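You operate a simulated robot arm through the tools that you are given. There is no shell and no other tool.

You are at the controls of a simulated robot arm. One attempt, no reset.

TASK
Stand the beige boot in the tray, brush its toe clean and push the blue shaper in.
Fine: use the grey brush and put it back. Set down upright: beige boot, grey brush. What is to be rubbed or washed off counts as gone when no trace of it is left.
Where things are to end (x, y in the base frame): beige boot within 25 mm of [350, -330].

It is judged by the outcome, as a careful person would: the job done as asked, and still so three seconds after it is handed in. It fails if anything else is knocked over, pushed out of place, dropped, spilled or broken.

THE ROBOT
A 6-joint arm with a two-finger gripper, fixed in place. Base frame: the origin is on the floor under the middle of its stand, x ahead of it, y to its left, z up; the work surface is at about z = 800. Readings come in mm, rad, newtons and seconds.
With the tool pointing down near the work surface it reaches from about 100 to 840 mm from the base axis. Its first joint turns from -2.897 to 2.897 rad. Payload 1.66 kg.
The tool frame sits at the grasp point between the pads (the TCP): z along the fingers, y along the line on which they close. The tips reach 16 mm beyond it. The gripper opens to 111 mm; its body begins 104 mm behind the TCP.
Orientation is that of the tool frame in the base frame, as a unit quaternion [w, x, y, z]. With the fingers straight down and closing along the base's y, the tool's x points along the base's -x, its y along +y and its z along -z.

THE INTERFACE
- The arm moves only by the tool jog_arm. Its argument "moves" is a list of rows, each a list of 7 numbers: the shift along the tool's x, y, z in units of 50 mm (1.0 is 50 mm), then the turn, a rotation vector about the tool's x, y, z in units of 6 degrees (1.0 is 6 degrees), then the closure in counts, from 0 (fully open) to 255 (shut). In form: [[tx, ty, tz, wx, wy, wz, jaw], ...]. A call has 1 to 20 rows; each row shifts and turns the commanded pose from where the row before left it, along the tool's axes as they then stand. A call with a number of a shift or a turn outside -1 to 1 is refused whole. Rows are played at 5 a second. More than 50 mm and 0.15 rad between two rows, or a gripper value outside its range, and nothing of the call is played. A pose out of reach is approached as far as the arm can. The call stops where the force on the tool passes 40 N (or 10 N more than at its start, if that is more) or the arm is blocked; 0.2 s more then pass. The fingers move at their own pace (about 169.8 mm/s each) and stop on an object; they squeeze with about 24 N. The grip force told is the motor's: it shows also when the fingers shut on nothing. Time passes only in rows, and 0.2 s behind the last, so rows that do not move let the fingers close. It gives the time, the measured TCP pose, the force on the tool (base axes), the opening and the grip force at its end, in the units of the frame above (readings bear some noise), with the torque about the TCP (base axes, N m) and any sound that the robot's microphone picked up.
- Cameras (640 x 400 px; columns grow to the right, rows downward): "scene" is fixed at [212.5, -497, 1423.5]; the picture's right is [0.75, -0.66, 0.00], its down [-0.46, -0.53, -0.71] and it looks along [0.47, 0.54, -0.70] (base axes); focal length 214 px, centre (320, 200). "wrist" rides on the gripper at [70, 14, -143] in the tool frame; the picture's right is [-0.19, 0.98, 0.00], its down [-0.87, -0.17, -0.47] and it looks along [-0.46, -0.09, 0.88] (tool axes); focal length 230 px, centre (320, 200). There is no depth. A picture from a camera that has moved, and an enlarged one, comes with that camera's place and axes in the base frame and with its lens. The place of the scene camera against the robot may be out by one fixed shift of up to 12 mm in any direction.
- snapshot(camera): a new picture of that camera. It takes no simulated time.
- raise_lower(by): moves the trunk up (or, below 0, down) by that many mm; the arm rides with it, the base frame stays. It gives what a move gives, with no picture.
- inspect(camera, box): a new picture of the part [left, top, right, bottom] of that camera's present view, enlarged. It takes no simulated time.
- job_done(): hands the job in; it is judged then, once.

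Nothing tells you positions but the pictures and the camera data. Unless the task says otherwise, let go and move clear before handing in.

The tools are called after "Emit:" as a command line: name --pt "numbers of a row" for each row, then --argument value for the rest, lists and objects as JSON in quotes. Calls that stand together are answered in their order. jog_arm: Moves the arm, as the interface text tells. Its arguments: {"type":"object","properties":{"moves":{"type":"array"}},"required":["moves"]} The other tools are called the same way: raise_lower (by) moves the trunk up or down; snapshot (camera) takes a picture; inspect (camera, box) takes an enlarged picture of a part of a camera's view; job_done () hands the job in.

At the start:

```text
time_s: 0.0
tcp_pos: [486.1, -92.5, 1283.9]
tool_rot: [0.0, 0.0, 1.0, 0.001]
force: [0.1, 0.4, -0.6]
ft_torque: [-0.01, 0.03, 0.01]
gripper_width: 110.9
grip_force: 0.0
trunk travel left (down, up): [-100.0, 490.0]
```

scene: 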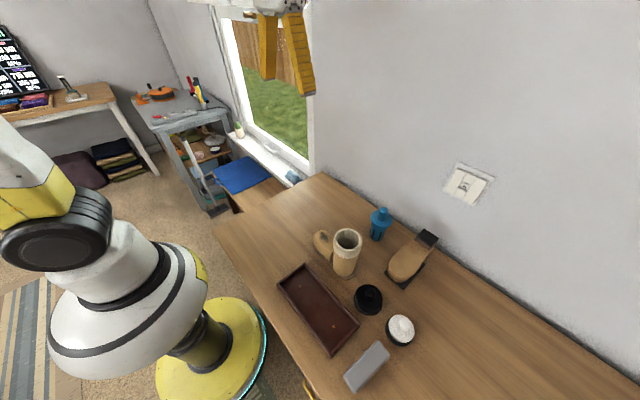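
wrist: 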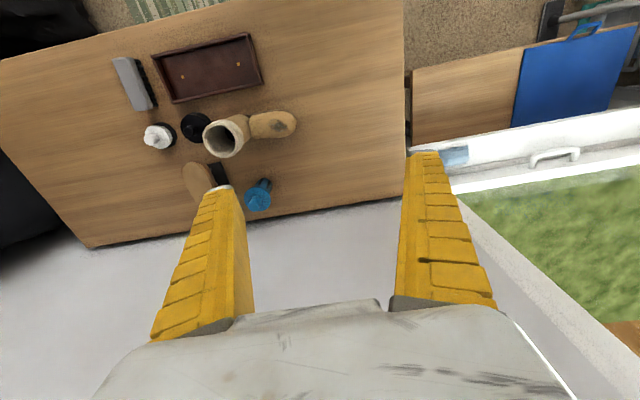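

I see a table with a beige boot standing near the tray, a blue shaper, a grey brush, a black thing, a white-topped jar and a wooden brush. I'll enlarge the views to locate each item before moving.

Emit:
inspect --camera "scene" --box '[260, 190, 460, 315]'

Emit:
inspect --camera "scene" --box '[260, 255, 440, 400]'

Emit:
inspect --camera "wrist" --box '[90, 20, 330, 220]'

```text
3.20 times, centred on (360, 252) of scene
camera zoom: at [212.5, -497.0, 1423.5], right [0.75, -0.66, 0.0], down [-0.46, -0.53, -0.71], along [0.47, 0.54, -0.7], focal length 686 px, centre (192, 32)
```

zoom: 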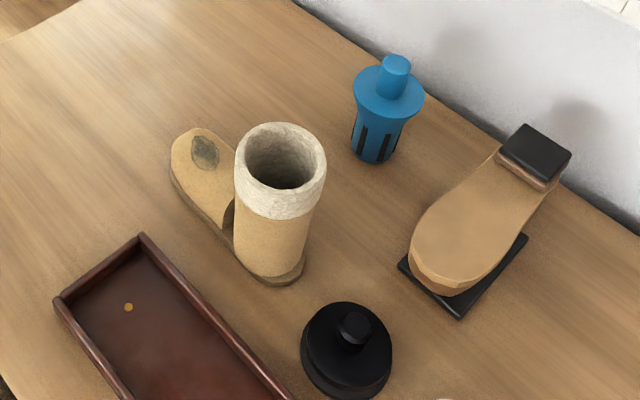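

```text
2.76 times, centred on (350, 328) of scene
camera zoom: at [212.5, -497.0, 1423.5], right [0.75, -0.66, 0.0], down [-0.46, -0.53, -0.71], along [0.47, 0.54, -0.7], focal length 592 px, centre (237, -152)
```

zoom: 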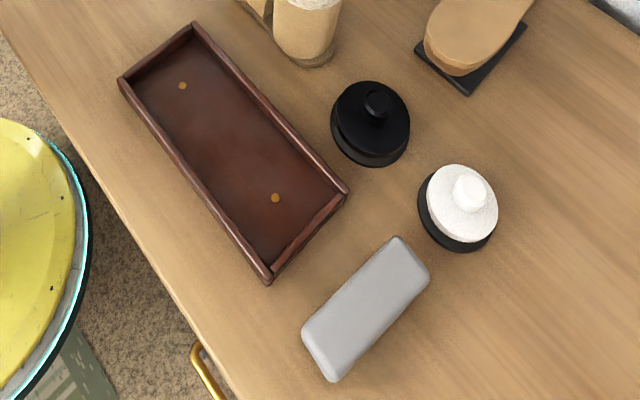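

```text
2.00 times, centred on (210, 120) of wrist
camera zoom: at [415.9, -80.9, 1426.6], right [0.19, 0.98, 0.0], down [0.87, -0.17, 0.47], along [0.46, -0.09, -0.88], focal length 460 px, centre (540, 360)
```

zoom: 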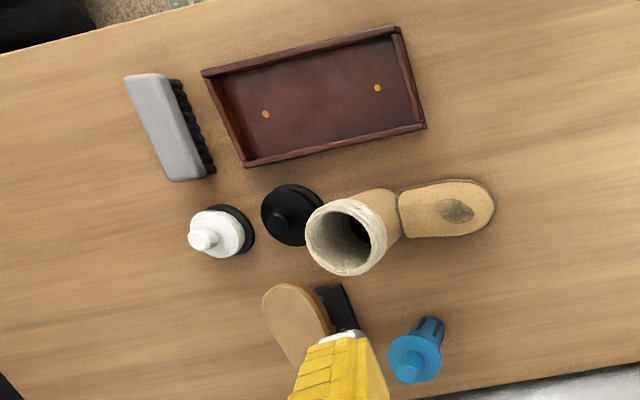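

The boot shaft top is about (485, -296, 956) with the toe pointing roughly +y. The tray is centred near (352, -326) with its long side along y. I'll move the wrist camera closer for a second viewpoint so I can measure everything.

Emit:
jog_arm --pt "0.446 -0.593 0.383 0 0 0 0" --pt "0.446 -0.593 0.383 0 0 0 0" --pt "0.446 -0.593 0.383 0 0 0 0" --pt "0.446 -0.593 0.383 0 0 0 0" --pt "0.446 -0.593 0.383 0 0 0 0" --pt "0.446 -0.593 0.383 0 0 0 0" --pt "0.446 -0.593 0.383 0 0 0 0" --pt "0 0 0 0 0 0 0"

Emit:
snapshot --camera "wrist"

Emit:
snapshot --camera "scene"

```text
time_s: 1.8
tcp_pos: [333.8, -303.1, 1149.2]
tool_rot: [0.0, 0.0, 1.0, 0.0]
force: [0.2, -1.5, 0.0]
ft_torque: [0.02, 0.0, -0.03]
gripper_width: 110.7
grip_force: 0.1
trunk travel left (down, up): [-100.0, 490.0]
```

```text
taken
camera wrist: at [262.5, -291.5, 1293.0], right [0.19, 0.98, 0.0], down [0.87, -0.17, 0.47], along [0.46, -0.09, -0.88], focal length 230 px, centre (320, 200)
```

wrist: 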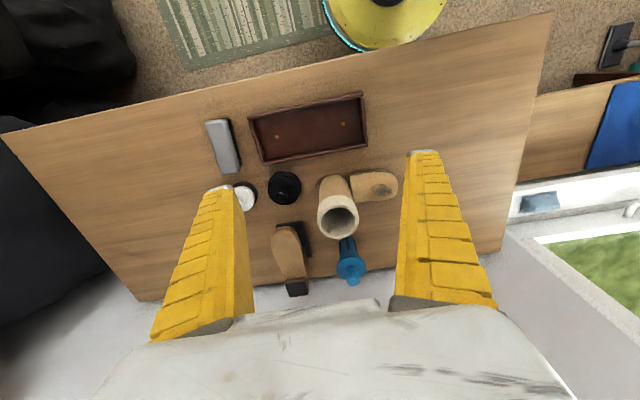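

```text
taken
```

scene: 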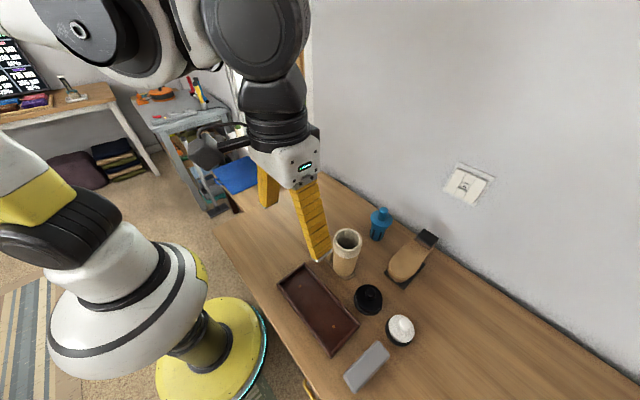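

The wrist camera now looks across all the items, so I'll enlarge the boot, shaper, tray and brush to measure them.

Emit:
inspect --camera "wrist" --box '[190, 80, 430, 230]'

Emit:
inspect --camera "wrist" --box '[300, 160, 420, 300]'

Emit:
inspect --camera "wrist" --box '[190, 90, 310, 220]'

```text
2.67 times, centred on (310, 155) of wrist
camera zoom: at [262.5, -291.5, 1293.0], right [0.19, 0.98, 0.0], down [0.87, -0.17, 0.47], along [0.46, -0.09, -0.88], focal length 614 px, centre (347, 320)
```

zoom: 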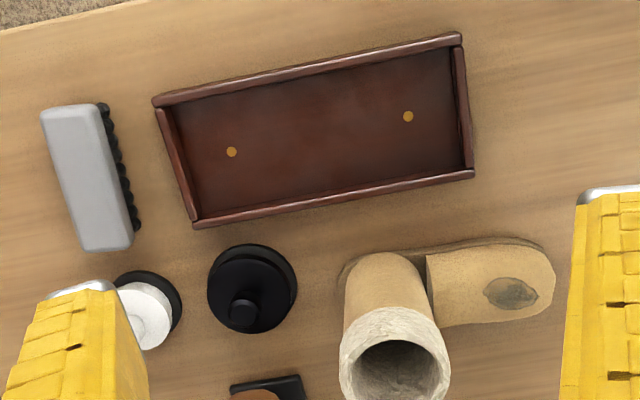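

```text
2.86 times, centred on (360, 230) of wrist
camera zoom: at [262.5, -291.5, 1293.0], right [0.19, 0.98, 0.0], down [0.87, -0.17, 0.47], along [0.46, -0.09, -0.88], focal length 657 px, centre (206, 114)
```

zoom: 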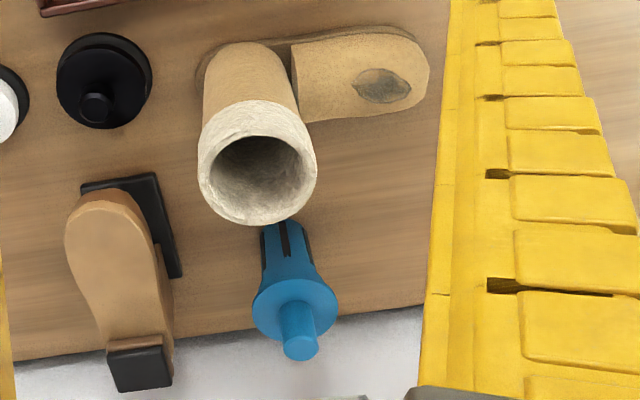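

```text
3.08 times, centred on (250, 155) of wrist
camera zoom: at [262.5, -291.5, 1293.0], right [0.19, 0.98, 0.0], down [0.87, -0.17, 0.47], along [0.46, -0.09, -0.88], focal length 708 px, centre (535, 338)
```

zoom: 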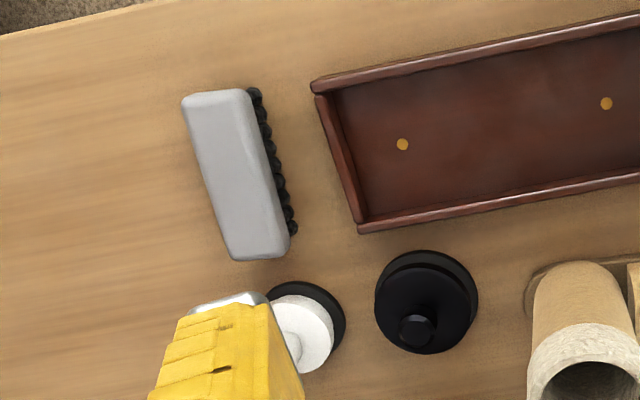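

Estimates so far:
- The tray's outer edges run x 302–402 and y -444 to -217, so its centre is about (352, -331).
- The boot shaft is at about (487, -302) with its top at z≈941. The heel is near y=-342 and the toe tip near y=-158.
- The dirt spot is about (496, -202, 846).
- The shaper is near (657, -294) and the brush near (347, -502).

Next I'll hover above the boot to refine these.

Emit:
jog_arm --pt "-0.77 0.02 0.345 0 0 0 0" --pt "-0.77 0 0.345 0 0 0 0" --pt "-0.77 0 0.345 0 0 0 0" --pt "-0.75 0 0.345 0 0 0 0" --pt "0 0 0 0 0 0 0" --pt "0 0 0 0 0 0 0"

Emit:
snapshot --camera "wrist"

Emit:
inspect --camera "wrist" --box '[220, 60, 420, 260]'

Emit:
inspect --camera "scene" --box '[280, 190, 440, 290]'

```text
time_s: 3.2
tcp_pos: [479.9, -300.1, 1074.5]
tool_rot: [0.001, 0.001, 1.0, -0.001]
force: [0.4, -0.1, 0.6]
ft_torque: [0.02, -0.04, -0.01]
gripper_width: 111.0
grip_force: 0.0
trunk travel left (down, up): [-100.0, 490.0]
```

```text
taken
camera wrist: at [408.8, -288.4, 1217.5], right [0.19, 0.98, 0.0], down [0.87, -0.17, 0.47], along [0.46, -0.09, -0.88], focal length 230 px, centre (320, 200)
```

wrist: 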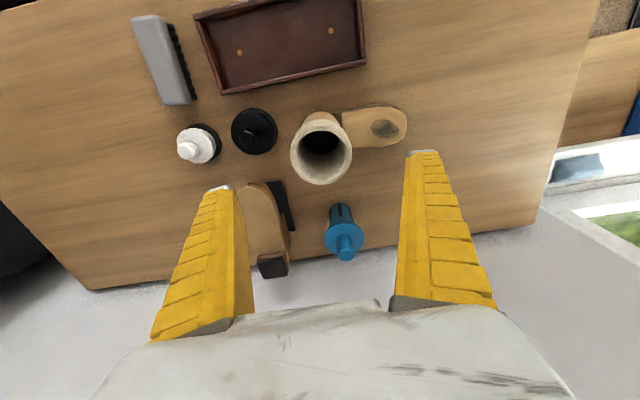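

```text
2.00 times, centred on (320, 160) of wrist
camera zoom: at [408.8, -288.4, 1217.5], right [0.19, 0.98, 0.0], down [0.87, -0.17, 0.47], along [0.46, -0.09, -0.88], focal length 460 px, centre (320, 280)
```

zoom: 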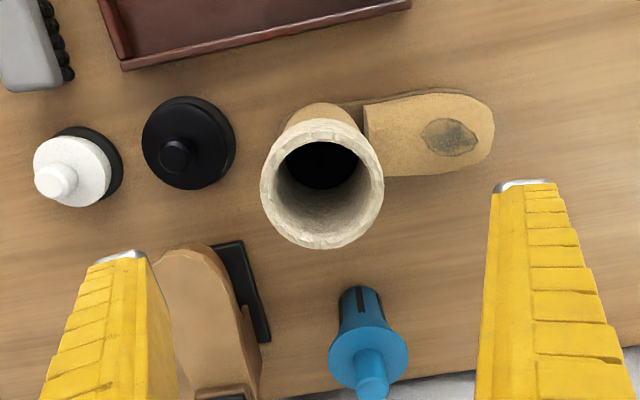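

```text
4.00 times, centred on (360, 240) of scene
camera zoom: at [212.5, -497.0, 1423.5], right [0.75, -0.66, 0.0], down [-0.46, -0.53, -0.71], along [0.47, 0.54, -0.7], focal length 858 px, centre (160, 40)
```

zoom: 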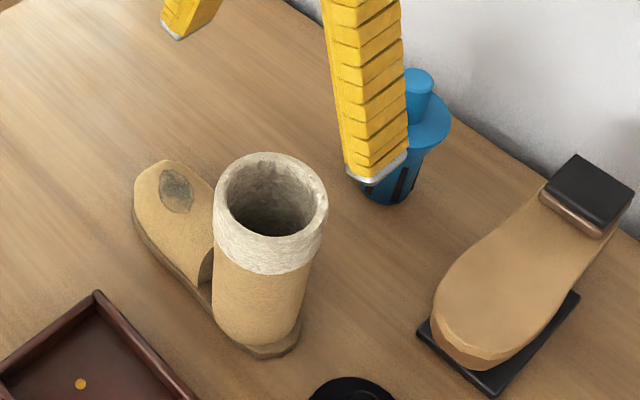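

I'll send a stationary row to see how much of the position reading is lag or noise.

Emit:
jog_arm --pt "0 0 0 0 0 0 0" --pt "0 0 0 0 0 0 0"

Emit:
jog_arm --pt "0 0 0 0 0 0 0" --pt "0 0 0 0 0 0 0"

```text
time_s: 3.8
tcp_pos: [479.4, -300.8, 1075.6]
tool_rot: [0.0, 0.0, 1.0, 0.0]
force: [-0.2, 0.1, -0.2]
ft_torque: [-0.02, 0.0, -0.01]
gripper_width: 111.0
grip_force: 0.0
trunk travel left (down, up): [-100.0, 490.0]
```

```text
time_s: 4.4
tcp_pos: [480.6, -301.2, 1075.4]
tool_rot: [-0.001, 0.0, 1.0, 0.0]
force: [0.3, 0.0, -0.3]
ft_torque: [0.01, -0.01, 0.0]
gripper_width: 110.8
grip_force: 0.2
trunk travel left (down, up): [-100.0, 490.0]
```

The boot shaft is centred near (488, -302), about 75 mm across, with its top at z≈939 and the toe yawed about 4° from +y. I'll centre the open jaws over it and come down just above the rim to check alignment.

Emit:
jog_arm --pt "-0.08 -0.02 0.5 0 0 0 0" --pt "-0.08 -0.02 0.5 0 0 0 0" --pt "0 0 0.5 0 0 0 0" --pt "0 0 0.5 0 0 0 0" --pt "0 0 0 0 0 0 0" --pt "0 0 0 0 0 0 0"

Emit:
snapshot --camera "wrist"

Emit:
snapshot --camera "scene"

```text
time_s: 5.8
tcp_pos: [489.2, -304.4, 980.4]
tool_rot: [0.0, 0.0, 1.0, 0.0]
force: [-0.2, -0.5, -0.6]
ft_torque: [-0.02, 0.0, 0.01]
gripper_width: 111.0
grip_force: 0.1
trunk travel left (down, up): [-100.0, 490.0]
```

```text
taken
camera wrist: at [419.3, -292.7, 1123.0], right [0.19, 0.98, 0.0], down [0.87, -0.17, 0.47], along [0.46, -0.09, -0.88], focal length 230 px, centre (320, 200)
```

wrist: 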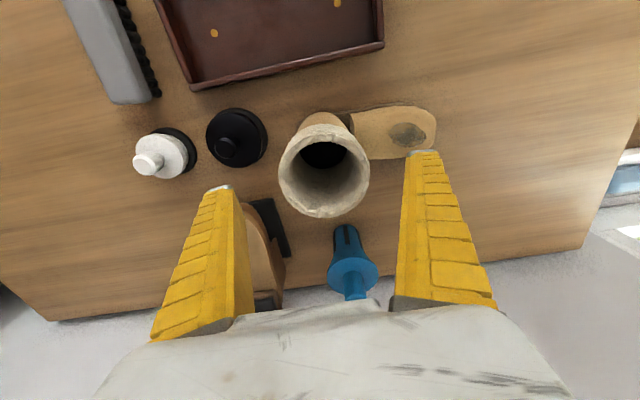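

```text
taken
```

scene: 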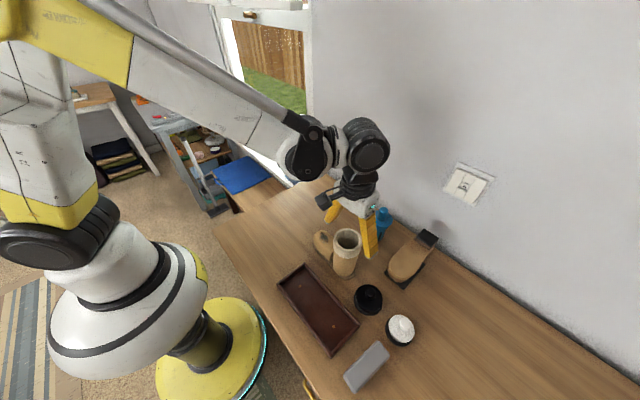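

The shaft centre reads (488.7, -302.7), so the alignment is good. I'll descend so the pads straddle the collar.

Emit:
jog_arm --pt "0 0.03 0.44 0 0 0 0" --pt "0 0 0.44 0 0 0 0" --pt "0 0 0.44 0 0 0 0" --pt "0 0 0 0 0 0 0" --pt "0 0 0 0 0 0 0"

Emit:
snapshot --camera "wrist"

Emit:
inspect --camera "scene" --box '[280, 160, 440, 290]'

```text
time_s: 7.0
tcp_pos: [490.0, -297.5, 917.1]
tool_rot: [0.0, 0.001, 1.0, 0.0]
force: [-0.6, 0.1, 0.1]
ft_torque: [0.0, 0.01, 0.01]
gripper_width: 110.8
grip_force: 0.0
trunk travel left (down, up): [-100.0, 490.0]
```

```text
taken
camera wrist: at [420.4, -284.5, 1058.7], right [0.19, 0.98, 0.0], down [0.87, -0.17, 0.47], along [0.46, -0.09, -0.88], focal length 230 px, centre (320, 200)
```

wrist: 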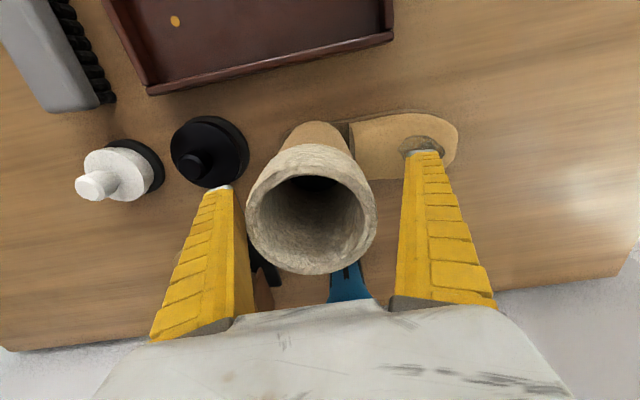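

```text
3.08 times, centred on (360, 225) of scene
camera zoom: at [212.5, -497.0, 1423.5], right [0.75, -0.66, 0.0], down [-0.46, -0.53, -0.71], along [0.47, 0.54, -0.7], focal length 660 px, centre (197, 123)
```

zoom: 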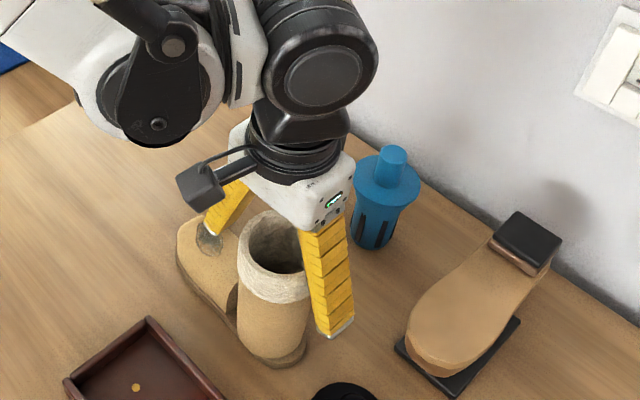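

The arm drifted a few mm in +y on the way down, so I'll correct that before closing.

Emit:
jog_arm --pt "0 -0.1 0.06 0 0 0 0" --pt "0 0 0 0 0 0 0" --pt "0 0 0 0 0 0 0"

Emit:
snapshot --camera "wrist"

```text
time_s: 7.8
tcp_pos: [490.8, -301.4, 913.5]
tool_rot: [0.0, 0.0, 1.0, 0.001]
force: [0.2, -0.1, 0.5]
ft_torque: [0.01, 0.02, -0.03]
gripper_width: 111.0
grip_force: 0.0
trunk travel left (down, up): [-100.0, 490.0]
```

```text
taken
camera wrist: at [420.1, -290.1, 1055.6], right [0.19, 0.98, 0.0], down [0.87, -0.17, 0.47], along [0.46, -0.09, -0.88], focal length 230 px, centre (320, 200)
```

wrist: 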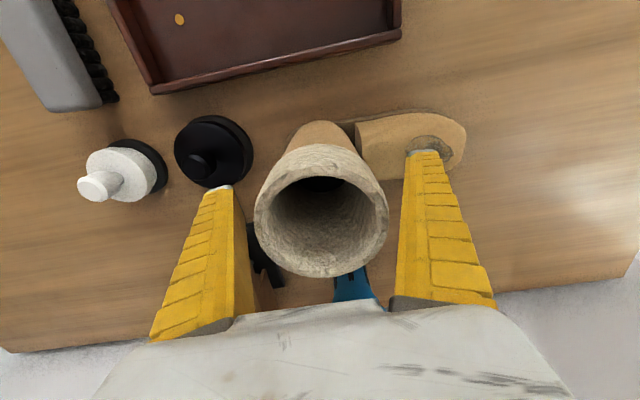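

The shaft is now centred between the fingers, so I'll close on it.

Emit:
jog_arm --pt "0 0 0 0 0 0 255" --pt "0 0 0 0 0 0 255" --pt "0 0 0 0 0 0 255"

Emit:
snapshot --camera "wrist"

Emit:
inspect --camera "scene" --box '[280, 160, 440, 290]'

```text
time_s: 8.6
tcp_pos: [491.0, -302.4, 913.5]
tool_rot: [0.0, 0.0, 1.0, -0.001]
force: [1.7, 2.2, 1.8]
ft_torque: [-0.04, -0.03, -0.04]
gripper_width: 75.1
grip_force: 24.3
trunk travel left (down, up): [-100.0, 490.0]
```

```text
taken
camera wrist: at [420.2, -290.0, 1055.7], right [0.19, 0.98, 0.0], down [0.87, -0.17, 0.47], along [0.46, -0.09, -0.88], focal length 230 px, centre (320, 200)
```

wrist: 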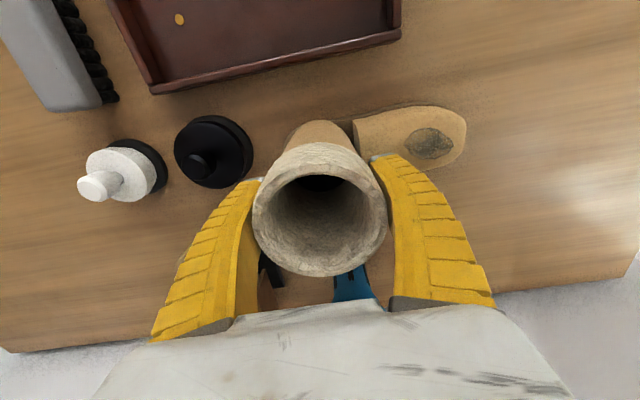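

```text
3.08 times, centred on (360, 225) of scene
camera zoom: at [212.5, -497.0, 1423.5], right [0.75, -0.66, 0.0], down [-0.46, -0.53, -0.71], along [0.47, 0.54, -0.7], focal length 660 px, centre (197, 123)
```

zoom: 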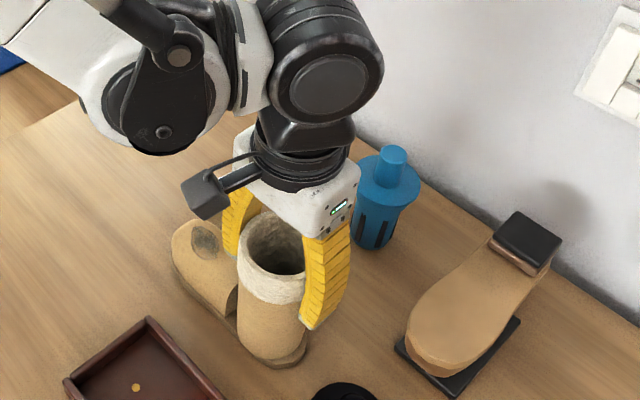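

The grip is firm at 75 mm. I'll lift a little and check that the boot hangs level.

Emit:
jog_arm --pt "0 0 -0.2 0 0 0 255" --pt "0 0 -0.3 0 0 0 255" --pt "0 0 -0.5 0 0 0 255" --pt "0 0 0 0 0 0 255" --pt "0 0 0 0 0 0 255"

Emit:
snapshot --camera "wrist"

Emit:
inspect --camera "scene" --box '[280, 160, 440, 290]'

```text
time_s: 9.8
tcp_pos: [492.9, -302.6, 960.3]
tool_rot: [-0.001, 0.0, 1.0, 0.0]
force: [-0.1, -0.2, -2.2]
ft_torque: [-0.12, 0.0, 0.01]
gripper_width: 74.7
grip_force: 24.3
trunk travel left (down, up): [-100.0, 490.0]
```

```text
taken
camera wrist: at [421.9, -291.6, 1103.3], right [0.19, 0.98, 0.0], down [0.87, -0.17, 0.47], along [0.46, -0.09, -0.88], focal length 230 px, centre (320, 200)
```

wrist: 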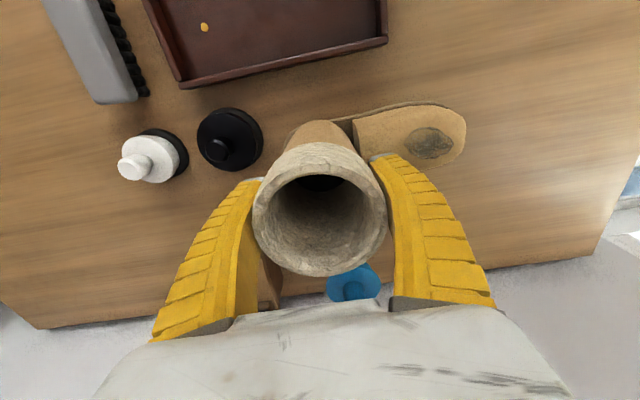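

```text
3.08 times, centred on (360, 225) of scene
camera zoom: at [212.5, -497.0, 1423.5], right [0.75, -0.66, 0.0], down [-0.46, -0.53, -0.71], along [0.47, 0.54, -0.7], focal length 660 px, centre (197, 123)
```

zoom: 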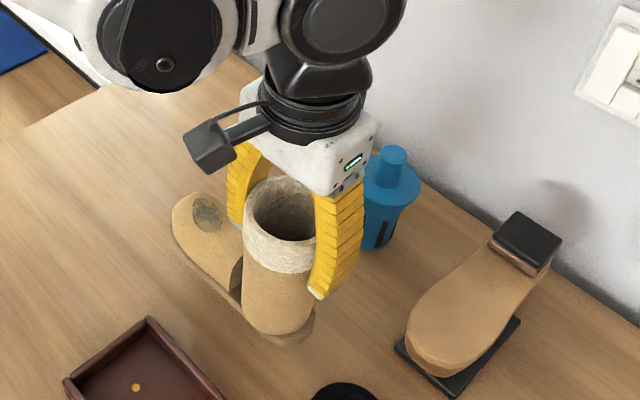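

The boot came up level with a load of about 2 N. I'll raise it clear of the jar and bring it over the tray: -x first, then -y, straightening the yaw by about 4°.

Emit:
jog_arm --pt "0 0 -0.6 0 0 0 255" --pt "0.7 0 0 0 0 0 255" --pt "0.7 0 0 0 0 0 255" --pt "0.7 0 0 0 0 0 255" --pt "0.7 0 0 0 0 0 255" --pt "0 -0.52 0 0 0 0 255" --pt "0 -0.52 0 0 0 0 255" --pt "0 -0.52 0 0 0 0 255" --pt "0 0 0 0 0 -0.35 255" --pt "0 0 0 0 0 -0.32 255" --pt "0 0 0 0 0 0 255" --pt "0 0 0 0 0 0 255"

Emit:
snapshot --camera "wrist"

Emit:
snapshot --camera "scene"

```text
time_s: 12.4
tcp_pos: [350.4, -382.1, 993.8]
tool_rot: [-0.001, -0.036, 0.999, 0.0]
force: [0.5, 0.4, -2.8]
ft_torque: [-0.09, -0.01, 0.0]
gripper_width: 74.1
grip_force: 23.8
trunk travel left (down, up): [-100.0, 490.0]
```

```text
taken
camera wrist: at [279.1, -374.8, 1136.0], right [0.12, 0.99, 0.0], down [0.88, -0.11, 0.47], along [0.47, -0.06, -0.88], focal length 230 px, centre (320, 200)
```

wrist: 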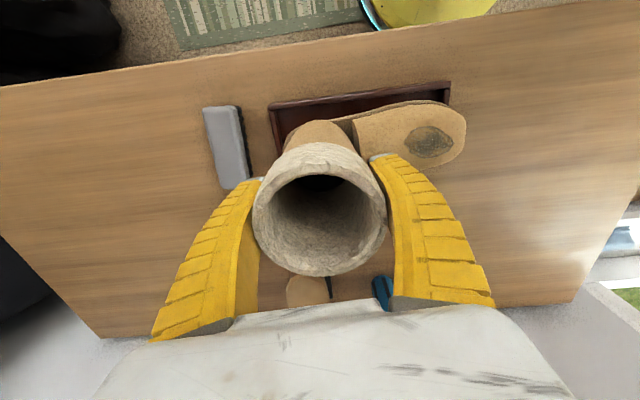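

```text
taken
```

scene: 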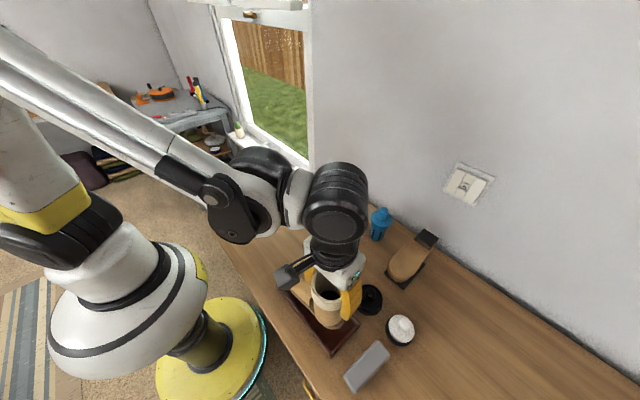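

The boot is now above the tray. I'll compare the boot and tray edges close up before lowering.

Emit:
inspect --camera "wrist" --box '[240, 70, 490, 220]'

Emit:
inspect --camera "scene" --box '[260, 230, 400, 370]'

```text
2.56 times, centred on (365, 145) of wrist
camera zoom: at [279.1, -374.8, 1136.0], right [0.12, 0.99, 0.0], down [0.88, -0.11, 0.47], along [0.47, -0.06, -0.88], focal length 589 px, centre (205, 341)
```

zoom: 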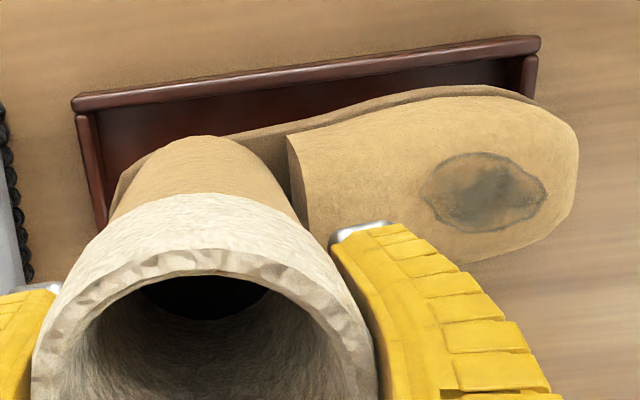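

```text
2.86 times, centred on (330, 300) of scene
camera zoom: at [212.5, -497.0, 1423.5], right [0.75, -0.66, 0.0], down [-0.46, -0.53, -0.71], along [0.47, 0.54, -0.7], focal length 613 px, centre (291, -86)
```

zoom: 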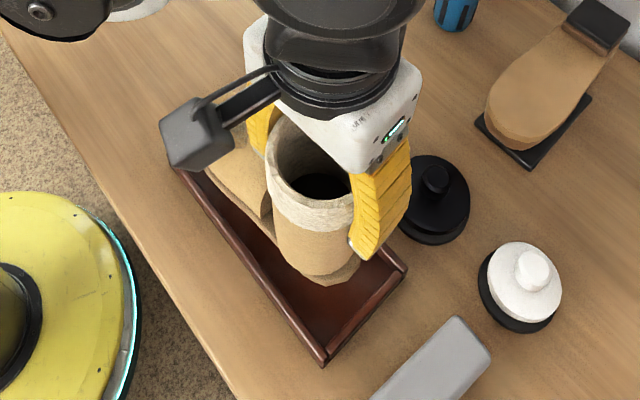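

The boot's toe now points about 3.6° toward -x, because the grip itself had turned it slightly. I'll rotate back and nudge x before lowering.

Emit:
jog_arm --pt "0 0 0 0 0 0.6 255" --pt "-0.09 0.02 0 0 0 0 255" --pt "0 0 0 0 0 0 255" --pt "0 0 0 0 0 0 255"

Emit:
snapshot --camera "wrist"

Emit:
inspect --camera "wrist" --box '[240, 70, 490, 220]'

```text
time_s: 13.4
tcp_pos: [355.1, -381.5, 993.3]
tool_rot: [0.001, -0.004, 1.0, 0.0]
force: [-0.2, -0.3, -2.5]
ft_torque: [-0.11, -0.05, 0.01]
gripper_width: 73.8
grip_force: 24.2
trunk travel left (down, up): [-100.0, 490.0]
```

```text
taken
camera wrist: at [284.4, -369.7, 1135.1], right [0.18, 0.98, 0.0], down [0.87, -0.16, 0.47], along [0.46, -0.09, -0.88], focal length 230 px, centre (320, 200)
```

wrist: 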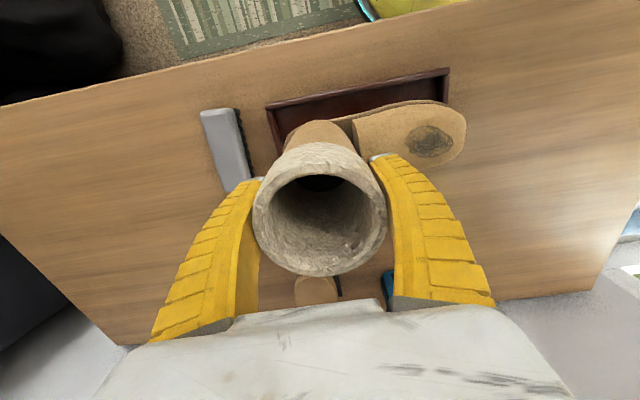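

```text
2.56 times, centred on (365, 145) of wrist
camera zoom: at [284.4, -369.7, 1135.1], right [0.18, 0.98, 0.0], down [0.87, -0.16, 0.47], along [0.46, -0.09, -0.88], focal length 589 px, centre (205, 341)
```

zoom: 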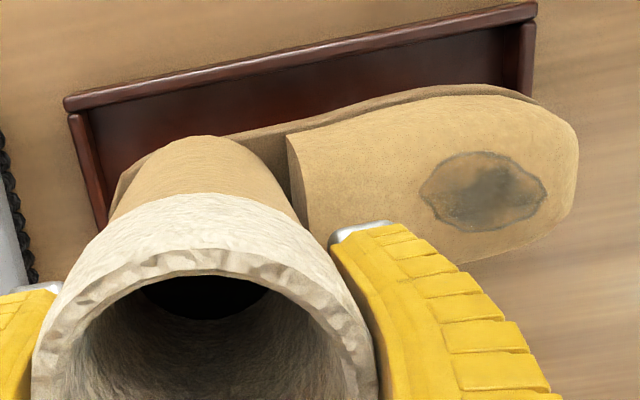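

The boot is aligned with the tray: shaft at about (351, -382), tip about y=-239, yaw under 1°. I'll lower to just above the rim and check again.

Emit:
jog_arm --pt "0 0 0.3 0 0 0 255" --pt "0 0 0.3 0 0 0 255" --pt "0 0 0.3 0 0 0 255" --pt "0 0 0 0 0 0 255" --pt "0 0 0 0 0 0 255"

Emit:
inspect --camera "wrist" --box '[240, 70, 490, 220]'

Emit:
inspect --camera "scene" --box '[260, 230, 400, 370]'

```text
time_s: 14.6
tcp_pos: [354.6, -382.7, 948.0]
tool_rot: [0.0, -0.003, 1.0, -0.001]
force: [0.2, 0.2, -2.9]
ft_torque: [-0.12, 0.0, 0.0]
gripper_width: 73.8
grip_force: 24.4
trunk travel left (down, up): [-100.0, 490.0]
```

```text
2.56 times, centred on (365, 145) of wrist
camera zoom: at [284.5, -369.9, 1090.2], right [0.18, 0.98, 0.0], down [0.87, -0.16, 0.47], along [0.46, -0.09, -0.88], focal length 589 px, centre (205, 341)
```

zoom: 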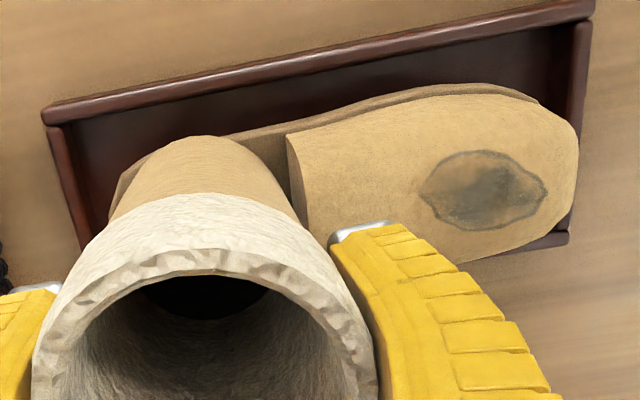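

```text
2.86 times, centred on (330, 300) of scene
camera zoom: at [212.5, -497.0, 1423.5], right [0.75, -0.66, 0.0], down [-0.46, -0.53, -0.71], along [0.47, 0.54, -0.7], focal length 613 px, centre (291, -86)
```

zoom: 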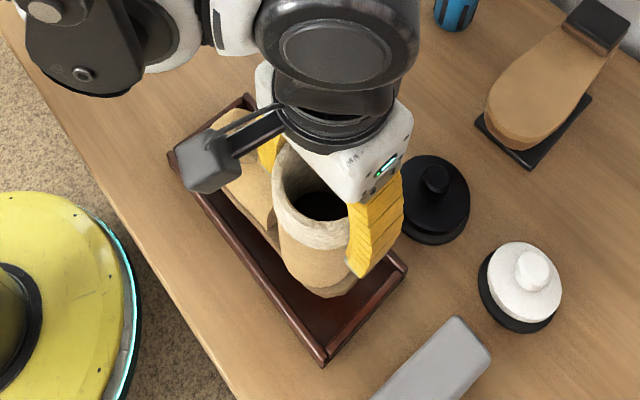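

The boot sits inside the tray outline. I'll lower in small steps until it touches the floor.

Emit:
jog_arm --pt "0 0 0.2 0 0 0 255" --pt "0 0 0.16 0 0 0 255" --pt "0 0 0 0 0 0 255"

Emit:
inspect --camera "wrist" --box '[240, 70, 490, 220]'

```text
time_s: 15.4
tcp_pos: [355.4, -382.6, 930.2]
tool_rot: [0.0, -0.004, 1.0, 0.001]
force: [-0.4, 0.4, -2.8]
ft_torque: [-0.13, -0.01, -0.01]
gripper_width: 73.4
grip_force: 23.5
trunk travel left (down, up): [-100.0, 490.0]
```

```text
2.56 times, centred on (365, 145) of wrist
camera zoom: at [285.3, -370.3, 1072.5], right [0.18, 0.98, 0.0], down [0.87, -0.16, 0.47], along [0.46, -0.09, -0.88], focal length 589 px, centre (205, 341)
```

zoom: 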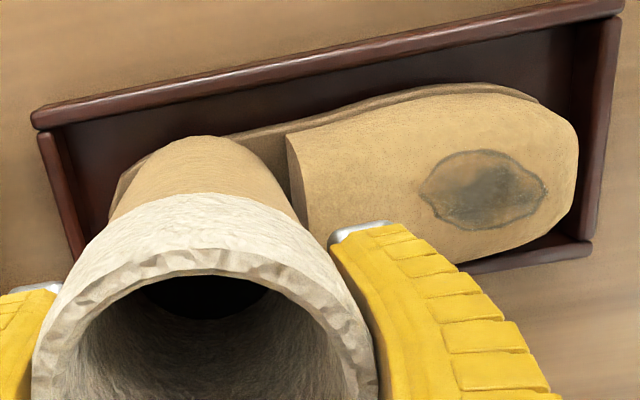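

The boot is just inside the rim with clearance all round. I'll continue down gently while watching the force.

Emit:
jog_arm --pt "0 0 0.1 0 0 0 255" --pt "0 0 0.06 0 0 0 255" --pt "0 0 0 0 0 0 255"

```text
time_s: 16.2
tcp_pos: [354.4, -380.4, 922.2]
tool_rot: [0.001, -0.004, 1.0, 0.0]
force: [0.3, -0.3, -3.8]
ft_torque: [-0.11, -0.01, -0.03]
gripper_width: 73.4
grip_force: 23.5
trunk travel left (down, up): [-100.0, 490.0]
```

Emit:
jog_arm --pt "0 0 0.04 0 0 0 255" --pt "0 0 0 0 0 0 255"

Emit:
inspect --camera "wrist" --box '[240, 70, 490, 220]'

```text
time_s: 16.8
tcp_pos: [355.4, -382.4, 919.6]
tool_rot: [0.001, -0.004, 1.0, 0.0]
force: [-0.2, 0.2, -2.7]
ft_torque: [-0.1, -0.01, 0.04]
gripper_width: 73.2
grip_force: 24.1
trunk travel left (down, up): [-100.0, 490.0]
```

```text
2.56 times, centred on (365, 145) of wrist
camera zoom: at [284.9, -370.3, 1062.3], right [0.18, 0.98, 0.0], down [0.87, -0.16, 0.47], along [0.46, -0.09, -0.88], focal length 589 px, centre (205, 341)
```

zoom: 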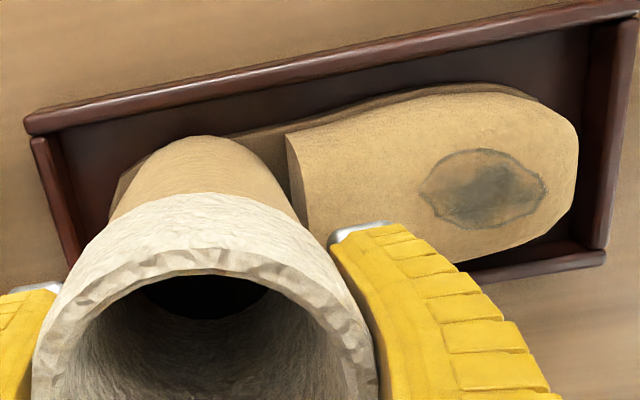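

There's still full weight on the gripper, so the floor must be a few mm lower. I'll continue in 2 mm steps.

Emit:
jog_arm --pt "0 0 0.04 0 0 0 255" --pt "0 0 0 0 0 0 255"

Emit:
jog_arm --pt "0 0 0.04 0 0 0 255" --pt "0 0 0 0 0 0 255"

```text
time_s: 17.4
tcp_pos: [355.4, -382.2, 918.5]
tool_rot: [0.0, -0.003, 1.0, -0.001]
force: [8.6, -11.7, 30.9]
ft_torque: [-0.34, -0.1, -0.36]
gripper_width: 73.6
grip_force: 24.2
trunk travel left (down, up): [-100.0, 490.0]
```

```text
time_s: 18.0
tcp_pos: [354.9, -381.8, 915.7]
tool_rot: [0.0, -0.003, 1.0, -0.001]
force: [7.9, -14.5, 28.5]
ft_torque: [-0.52, -0.08, 0.02]
gripper_width: 74.9
grip_force: 24.5
trunk travel left (down, up): [-100.0, 490.0]
```

The boot has touched down on the tray floor. I'll relieve the pressure slightly and then open the jaws.

Emit:
jog_arm --pt "0 0 -0.04 0 0 0 255" --pt "0 0 0 0 0 0 255"

Emit:
inspect --camera "wrist" --box '[240, 70, 490, 220]'

Emit:
inspect --camera "scene" --box '[260, 230, 400, 370]'

```text
time_s: 18.6
tcp_pos: [355.5, -381.2, 916.9]
tool_rot: [0.0, -0.004, 1.0, 0.0]
force: [0.2, 0.1, -2.2]
ft_torque: [-0.12, 0.01, -0.01]
gripper_width: 74.3
grip_force: 24.3
trunk travel left (down, up): [-100.0, 490.0]
```

```text
2.56 times, centred on (365, 145) of wrist
camera zoom: at [284.2, -369.5, 1059.7], right [0.18, 0.98, 0.0], down [0.87, -0.16, 0.47], along [0.46, -0.09, -0.88], focal length 589 px, centre (205, 341)
```

zoom: 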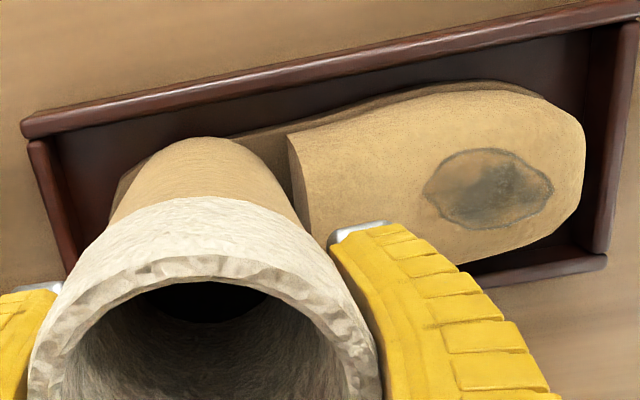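

```text
2.86 times, centred on (330, 300) of scene
camera zoom: at [212.5, -497.0, 1423.5], right [0.75, -0.66, 0.0], down [-0.46, -0.53, -0.71], along [0.47, 0.54, -0.7], focal length 613 px, centre (291, -86)
```

zoom: 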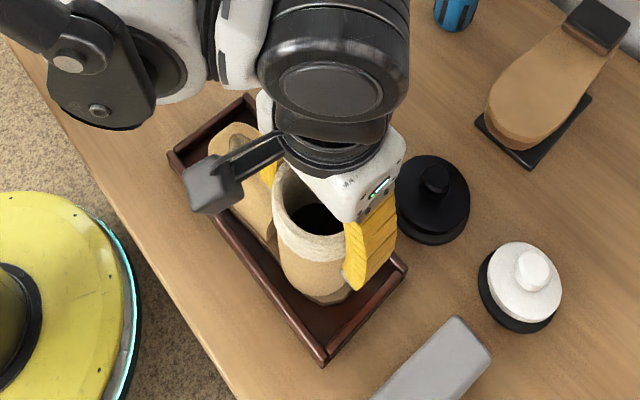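

The boot hangs about 1 mm off the floor again. I'll lower that 1 mm and then open the jaws.

Emit:
jog_arm --pt "0 0 0.02 0 0 0 255" --pt "0 0 0 0 0 0 255"

```text
time_s: 19.2
tcp_pos: [356.7, -381.8, 916.1]
tool_rot: [0.0, -0.003, 1.0, 0.0]
force: [-1.2, 0.0, 1.7]
ft_torque: [-0.28, 0.13, -0.04]
gripper_width: 74.2
grip_force: 23.6
trunk travel left (down, up): [-100.0, 490.0]
```

The load has reversed, so the boot is resting on the floor. I'll open the jaws now.

Emit:
jog_arm --pt "0 0 0 0 0 0 60" --pt "0 0 0 0 0 0 0" --pt "0 0 0 0 0 0 0"

Emit:
snapshot --camera "wrist"

```text
time_s: 20.0
tcp_pos: [355.9, -381.3, 916.6]
tool_rot: [0.0, -0.003, 1.0, 0.001]
force: [0.5, -0.4, 0.0]
ft_torque: [-0.02, 0.0, 0.01]
gripper_width: 110.8
grip_force: 0.1
trunk travel left (down, up): [-100.0, 490.0]
```

```text
taken
camera wrist: at [285.0, -369.7, 1058.6], right [0.18, 0.98, 0.0], down [0.87, -0.16, 0.47], along [0.46, -0.09, -0.88], focal length 230 px, centre (320, 200)
```

wrist: 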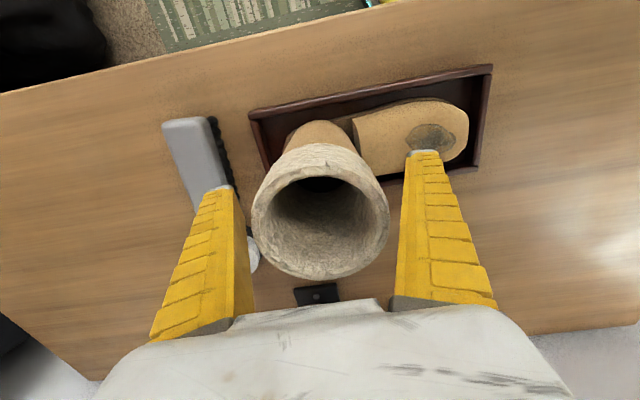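

The boot is standing freely in the tray. I'll go straight up to clear it and look again.

Emit:
jog_arm --pt "0 0 -0.4 0 0 0 0" --pt "0 0 -0.7 0 0 0 0" --pt "0 0 -0.8 0 0 0 0" --pt "0 0 -0.8 0 0 0 0" --pt "0 0 -0.8 0 0 0 0" --pt "0 0 0 0 0 0 0"

Emit:
snapshot --camera "wrist"

Emit:
inspect --camera "scene" --box '[260, 230, 400, 370]'

```text
time_s: 21.4
tcp_pos: [355.1, -382.5, 1094.5]
tool_rot: [0.0, -0.004, 1.0, -0.001]
force: [0.2, 0.0, 0.2]
ft_torque: [-0.04, -0.02, 0.02]
gripper_width: 110.9
grip_force: 0.0
trunk travel left (down, up): [-100.0, 490.0]
```

```text
taken
camera wrist: at [284.7, -370.3, 1236.3], right [0.18, 0.98, 0.0], down [0.87, -0.16, 0.47], along [0.46, -0.09, -0.88], focal length 230 px, centre (320, 200)
```

wrist: 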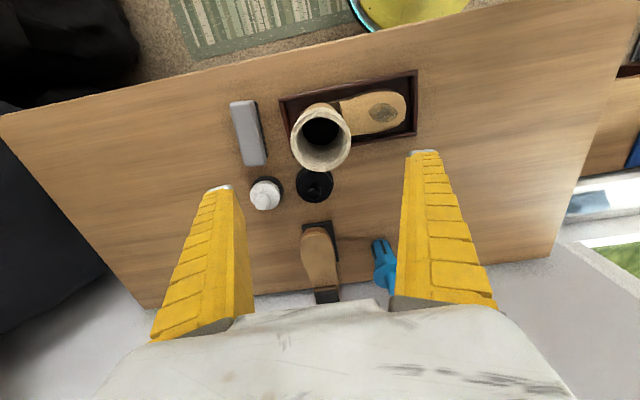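

```text
2.86 times, centred on (330, 300) of scene
camera zoom: at [212.5, -497.0, 1423.5], right [0.75, -0.66, 0.0], down [-0.46, -0.53, -0.71], along [0.47, 0.54, -0.7], focal length 613 px, centre (291, -86)
```

zoom: 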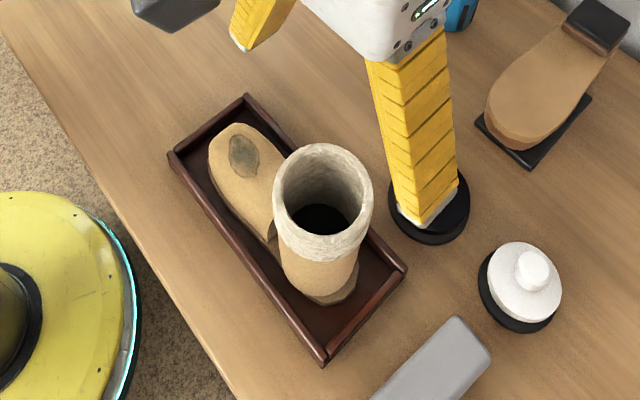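

The boot is standing in the tray. Now I'll measure its final placement, the spot and the brush.

Emit:
inspect --camera "wrist" --box '[270, 60, 430, 180]'

Emit:
inspect --camera "wrist" --box '[210, 80, 350, 220]'

Emit:
inspect --camera "scene" --box '[320, 310, 440, 400]'

```text
3.33 times, centred on (350, 120) of wrist
camera zoom: at [284.7, -370.3, 1236.3], right [0.18, 0.98, 0.0], down [0.87, -0.16, 0.47], along [0.46, -0.09, -0.88], focal length 767 px, centre (220, 467)
```

zoom: 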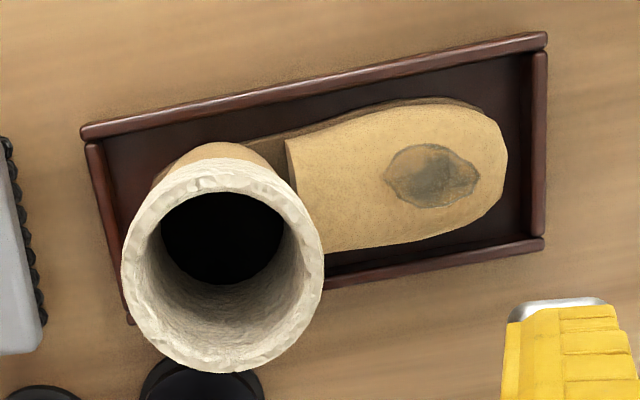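

```text
2.86 times, centred on (280, 150) of wrist
camera zoom: at [284.7, -370.3, 1236.3], right [0.18, 0.98, 0.0], down [0.87, -0.16, 0.47], along [0.46, -0.09, -0.88], focal length 657 px, centre (434, 343)
```

zoom: 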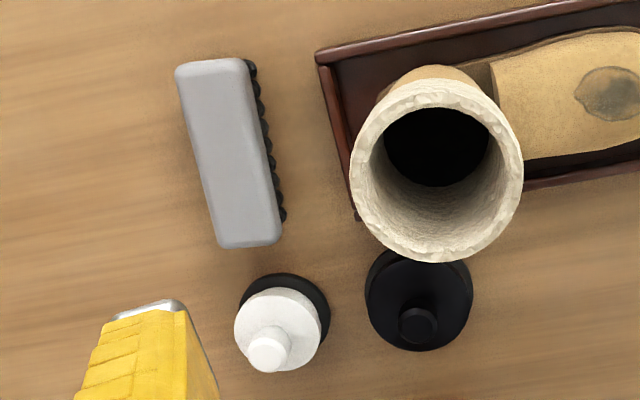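

```text
4.44 times, centred on (380, 355) of scene
camera zoom: at [212.5, -497.0, 1423.5], right [0.75, -0.66, 0.0], down [-0.46, -0.53, -0.71], along [0.47, 0.54, -0.7], focal length 953 px, centre (53, -489)
```

zoom: 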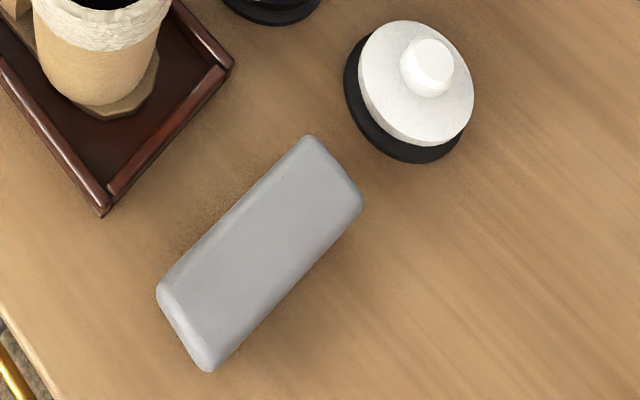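

The boot stands with its shaft at (351, -382) and its bounding centre near (351, -330). The spot now covers x 336–366 and y -303 to -258. The brush is centred at (347, -504), about 105×39 mm, with its long axis about 5.7° off x. I'll hover over the brush with a partial opening, so the finger doesn't catch the tray.

Emit:
jog_arm --pt "0.03 -0.8 0 0 0 0.5 105" --pt "0.03 -0.8 0 0 0 0.5 105" --pt "0.03 -0.8 0 0 0 0 105" --pt "0 0 0.7 0 0 0 105" --pt "0 0 0.7 0 0 0 105" --pt "0 0 0 0 0 0 105" --pt "0 0 0 0 0 0 105"

Emit:
snapshot --camera "wrist"

Emit:
snapshot --camera "scene"

```text
time_s: 23.0
tcp_pos: [346.4, -500.9, 1020.5]
tool_rot: [0.0, 0.048, 0.999, 0.001]
force: [-0.1, 0.9, 0.1]
ft_torque: [0.0, -0.01, -0.01]
gripper_width: 67.4
grip_force: 1.1
trunk travel left (down, up): [-100.0, 490.0]
```

```text
taken
camera wrist: at [276.9, -481.8, 1163.4], right [0.29, 0.96, 0.0], down [0.84, -0.25, 0.47], along [0.45, -0.13, -0.88], focal length 230 px, centre (320, 200)
```

wrist: 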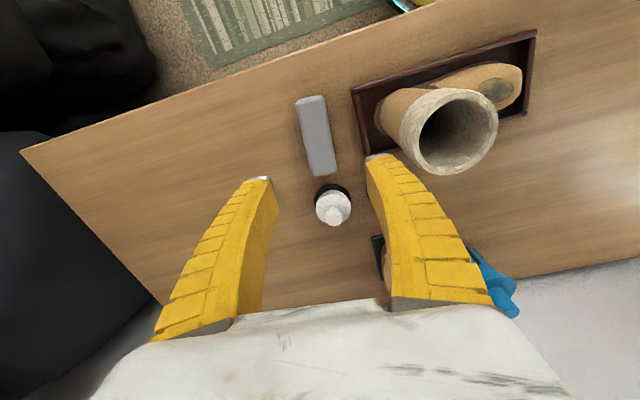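

```text
taken
```

scene: 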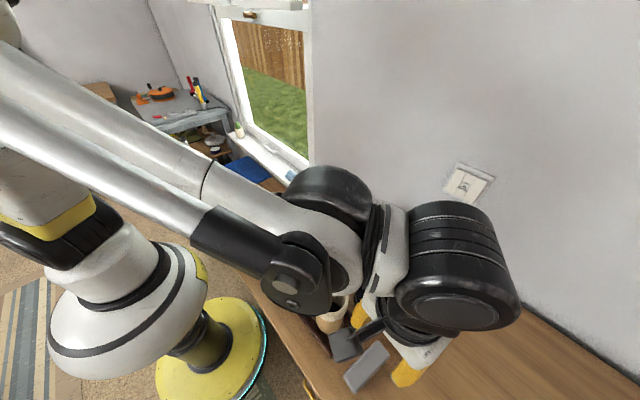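

The tool is aligned with the brush. I'll zoom in to refine the position and find the block's thickness.

Emit:
inspect --camera "wrist" --box '[260, 80, 400, 240]'

```text
2.50 times, centred on (330, 160) of wrist
camera zoom: at [276.9, -481.8, 1163.4], right [0.29, 0.96, 0.0], down [0.84, -0.25, 0.47], along [0.45, -0.13, -0.88], focal length 575 px, centre (295, 300)
```

zoom: 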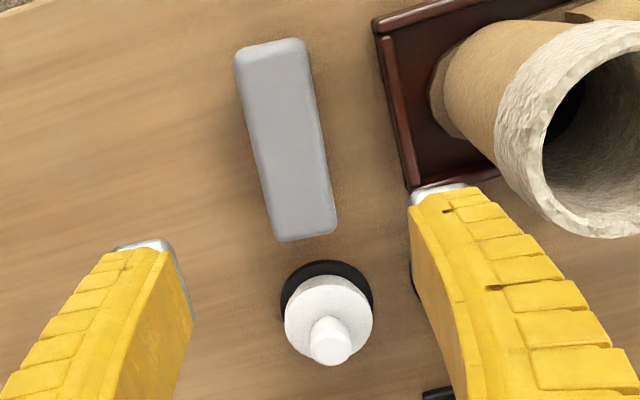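

The brush centre is about (347.5, -505) with its top near z≈836. I'll narrow the jaws to about 53 mm and come down above it.

Emit:
jog_arm --pt "-0.02 -0.08 0.6 0 0 0 138" --pt "0 0 0.8 0 0 0 138" --pt "0 0 0.8 0 0 0 138" --pt "0 0 0.6 0 0 0 138" --pt "0 0 0 0 0 0 138" --pt "0 0 0 0 0 0 138"

Emit:
snapshot --camera "wrist"

Emit:
snapshot --camera "scene"

```text
time_s: 24.4
tcp_pos: [346.7, -505.9, 880.0]
tool_rot: [0.0, 0.049, 0.999, 0.0]
force: [0.1, 0.4, -0.8]
ft_torque: [-0.01, 0.04, 0.02]
gripper_width: 53.1
grip_force: 1.7
trunk travel left (down, up): [-100.0, 490.0]
```

```text
taken
camera wrist: at [278.1, -486.6, 1021.8], right [0.29, 0.96, 0.0], down [0.84, -0.25, 0.47], along [0.45, -0.13, -0.88], focal length 230 px, centre (320, 200)
```

wrist: 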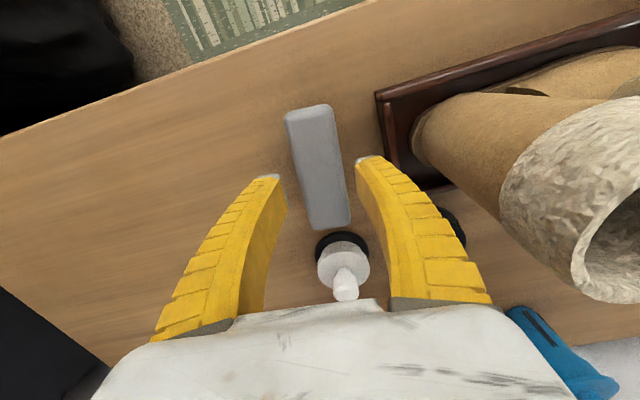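

```text
taken
```

scene: 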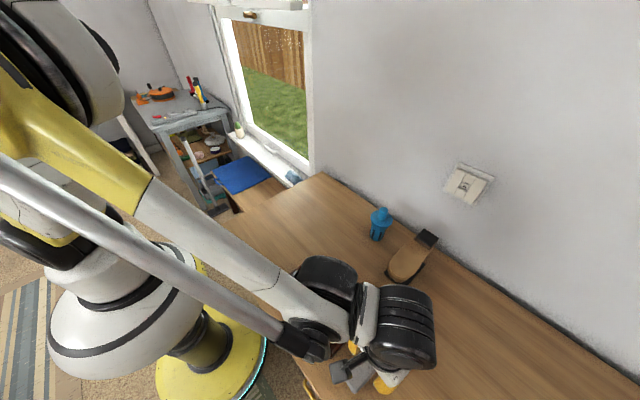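

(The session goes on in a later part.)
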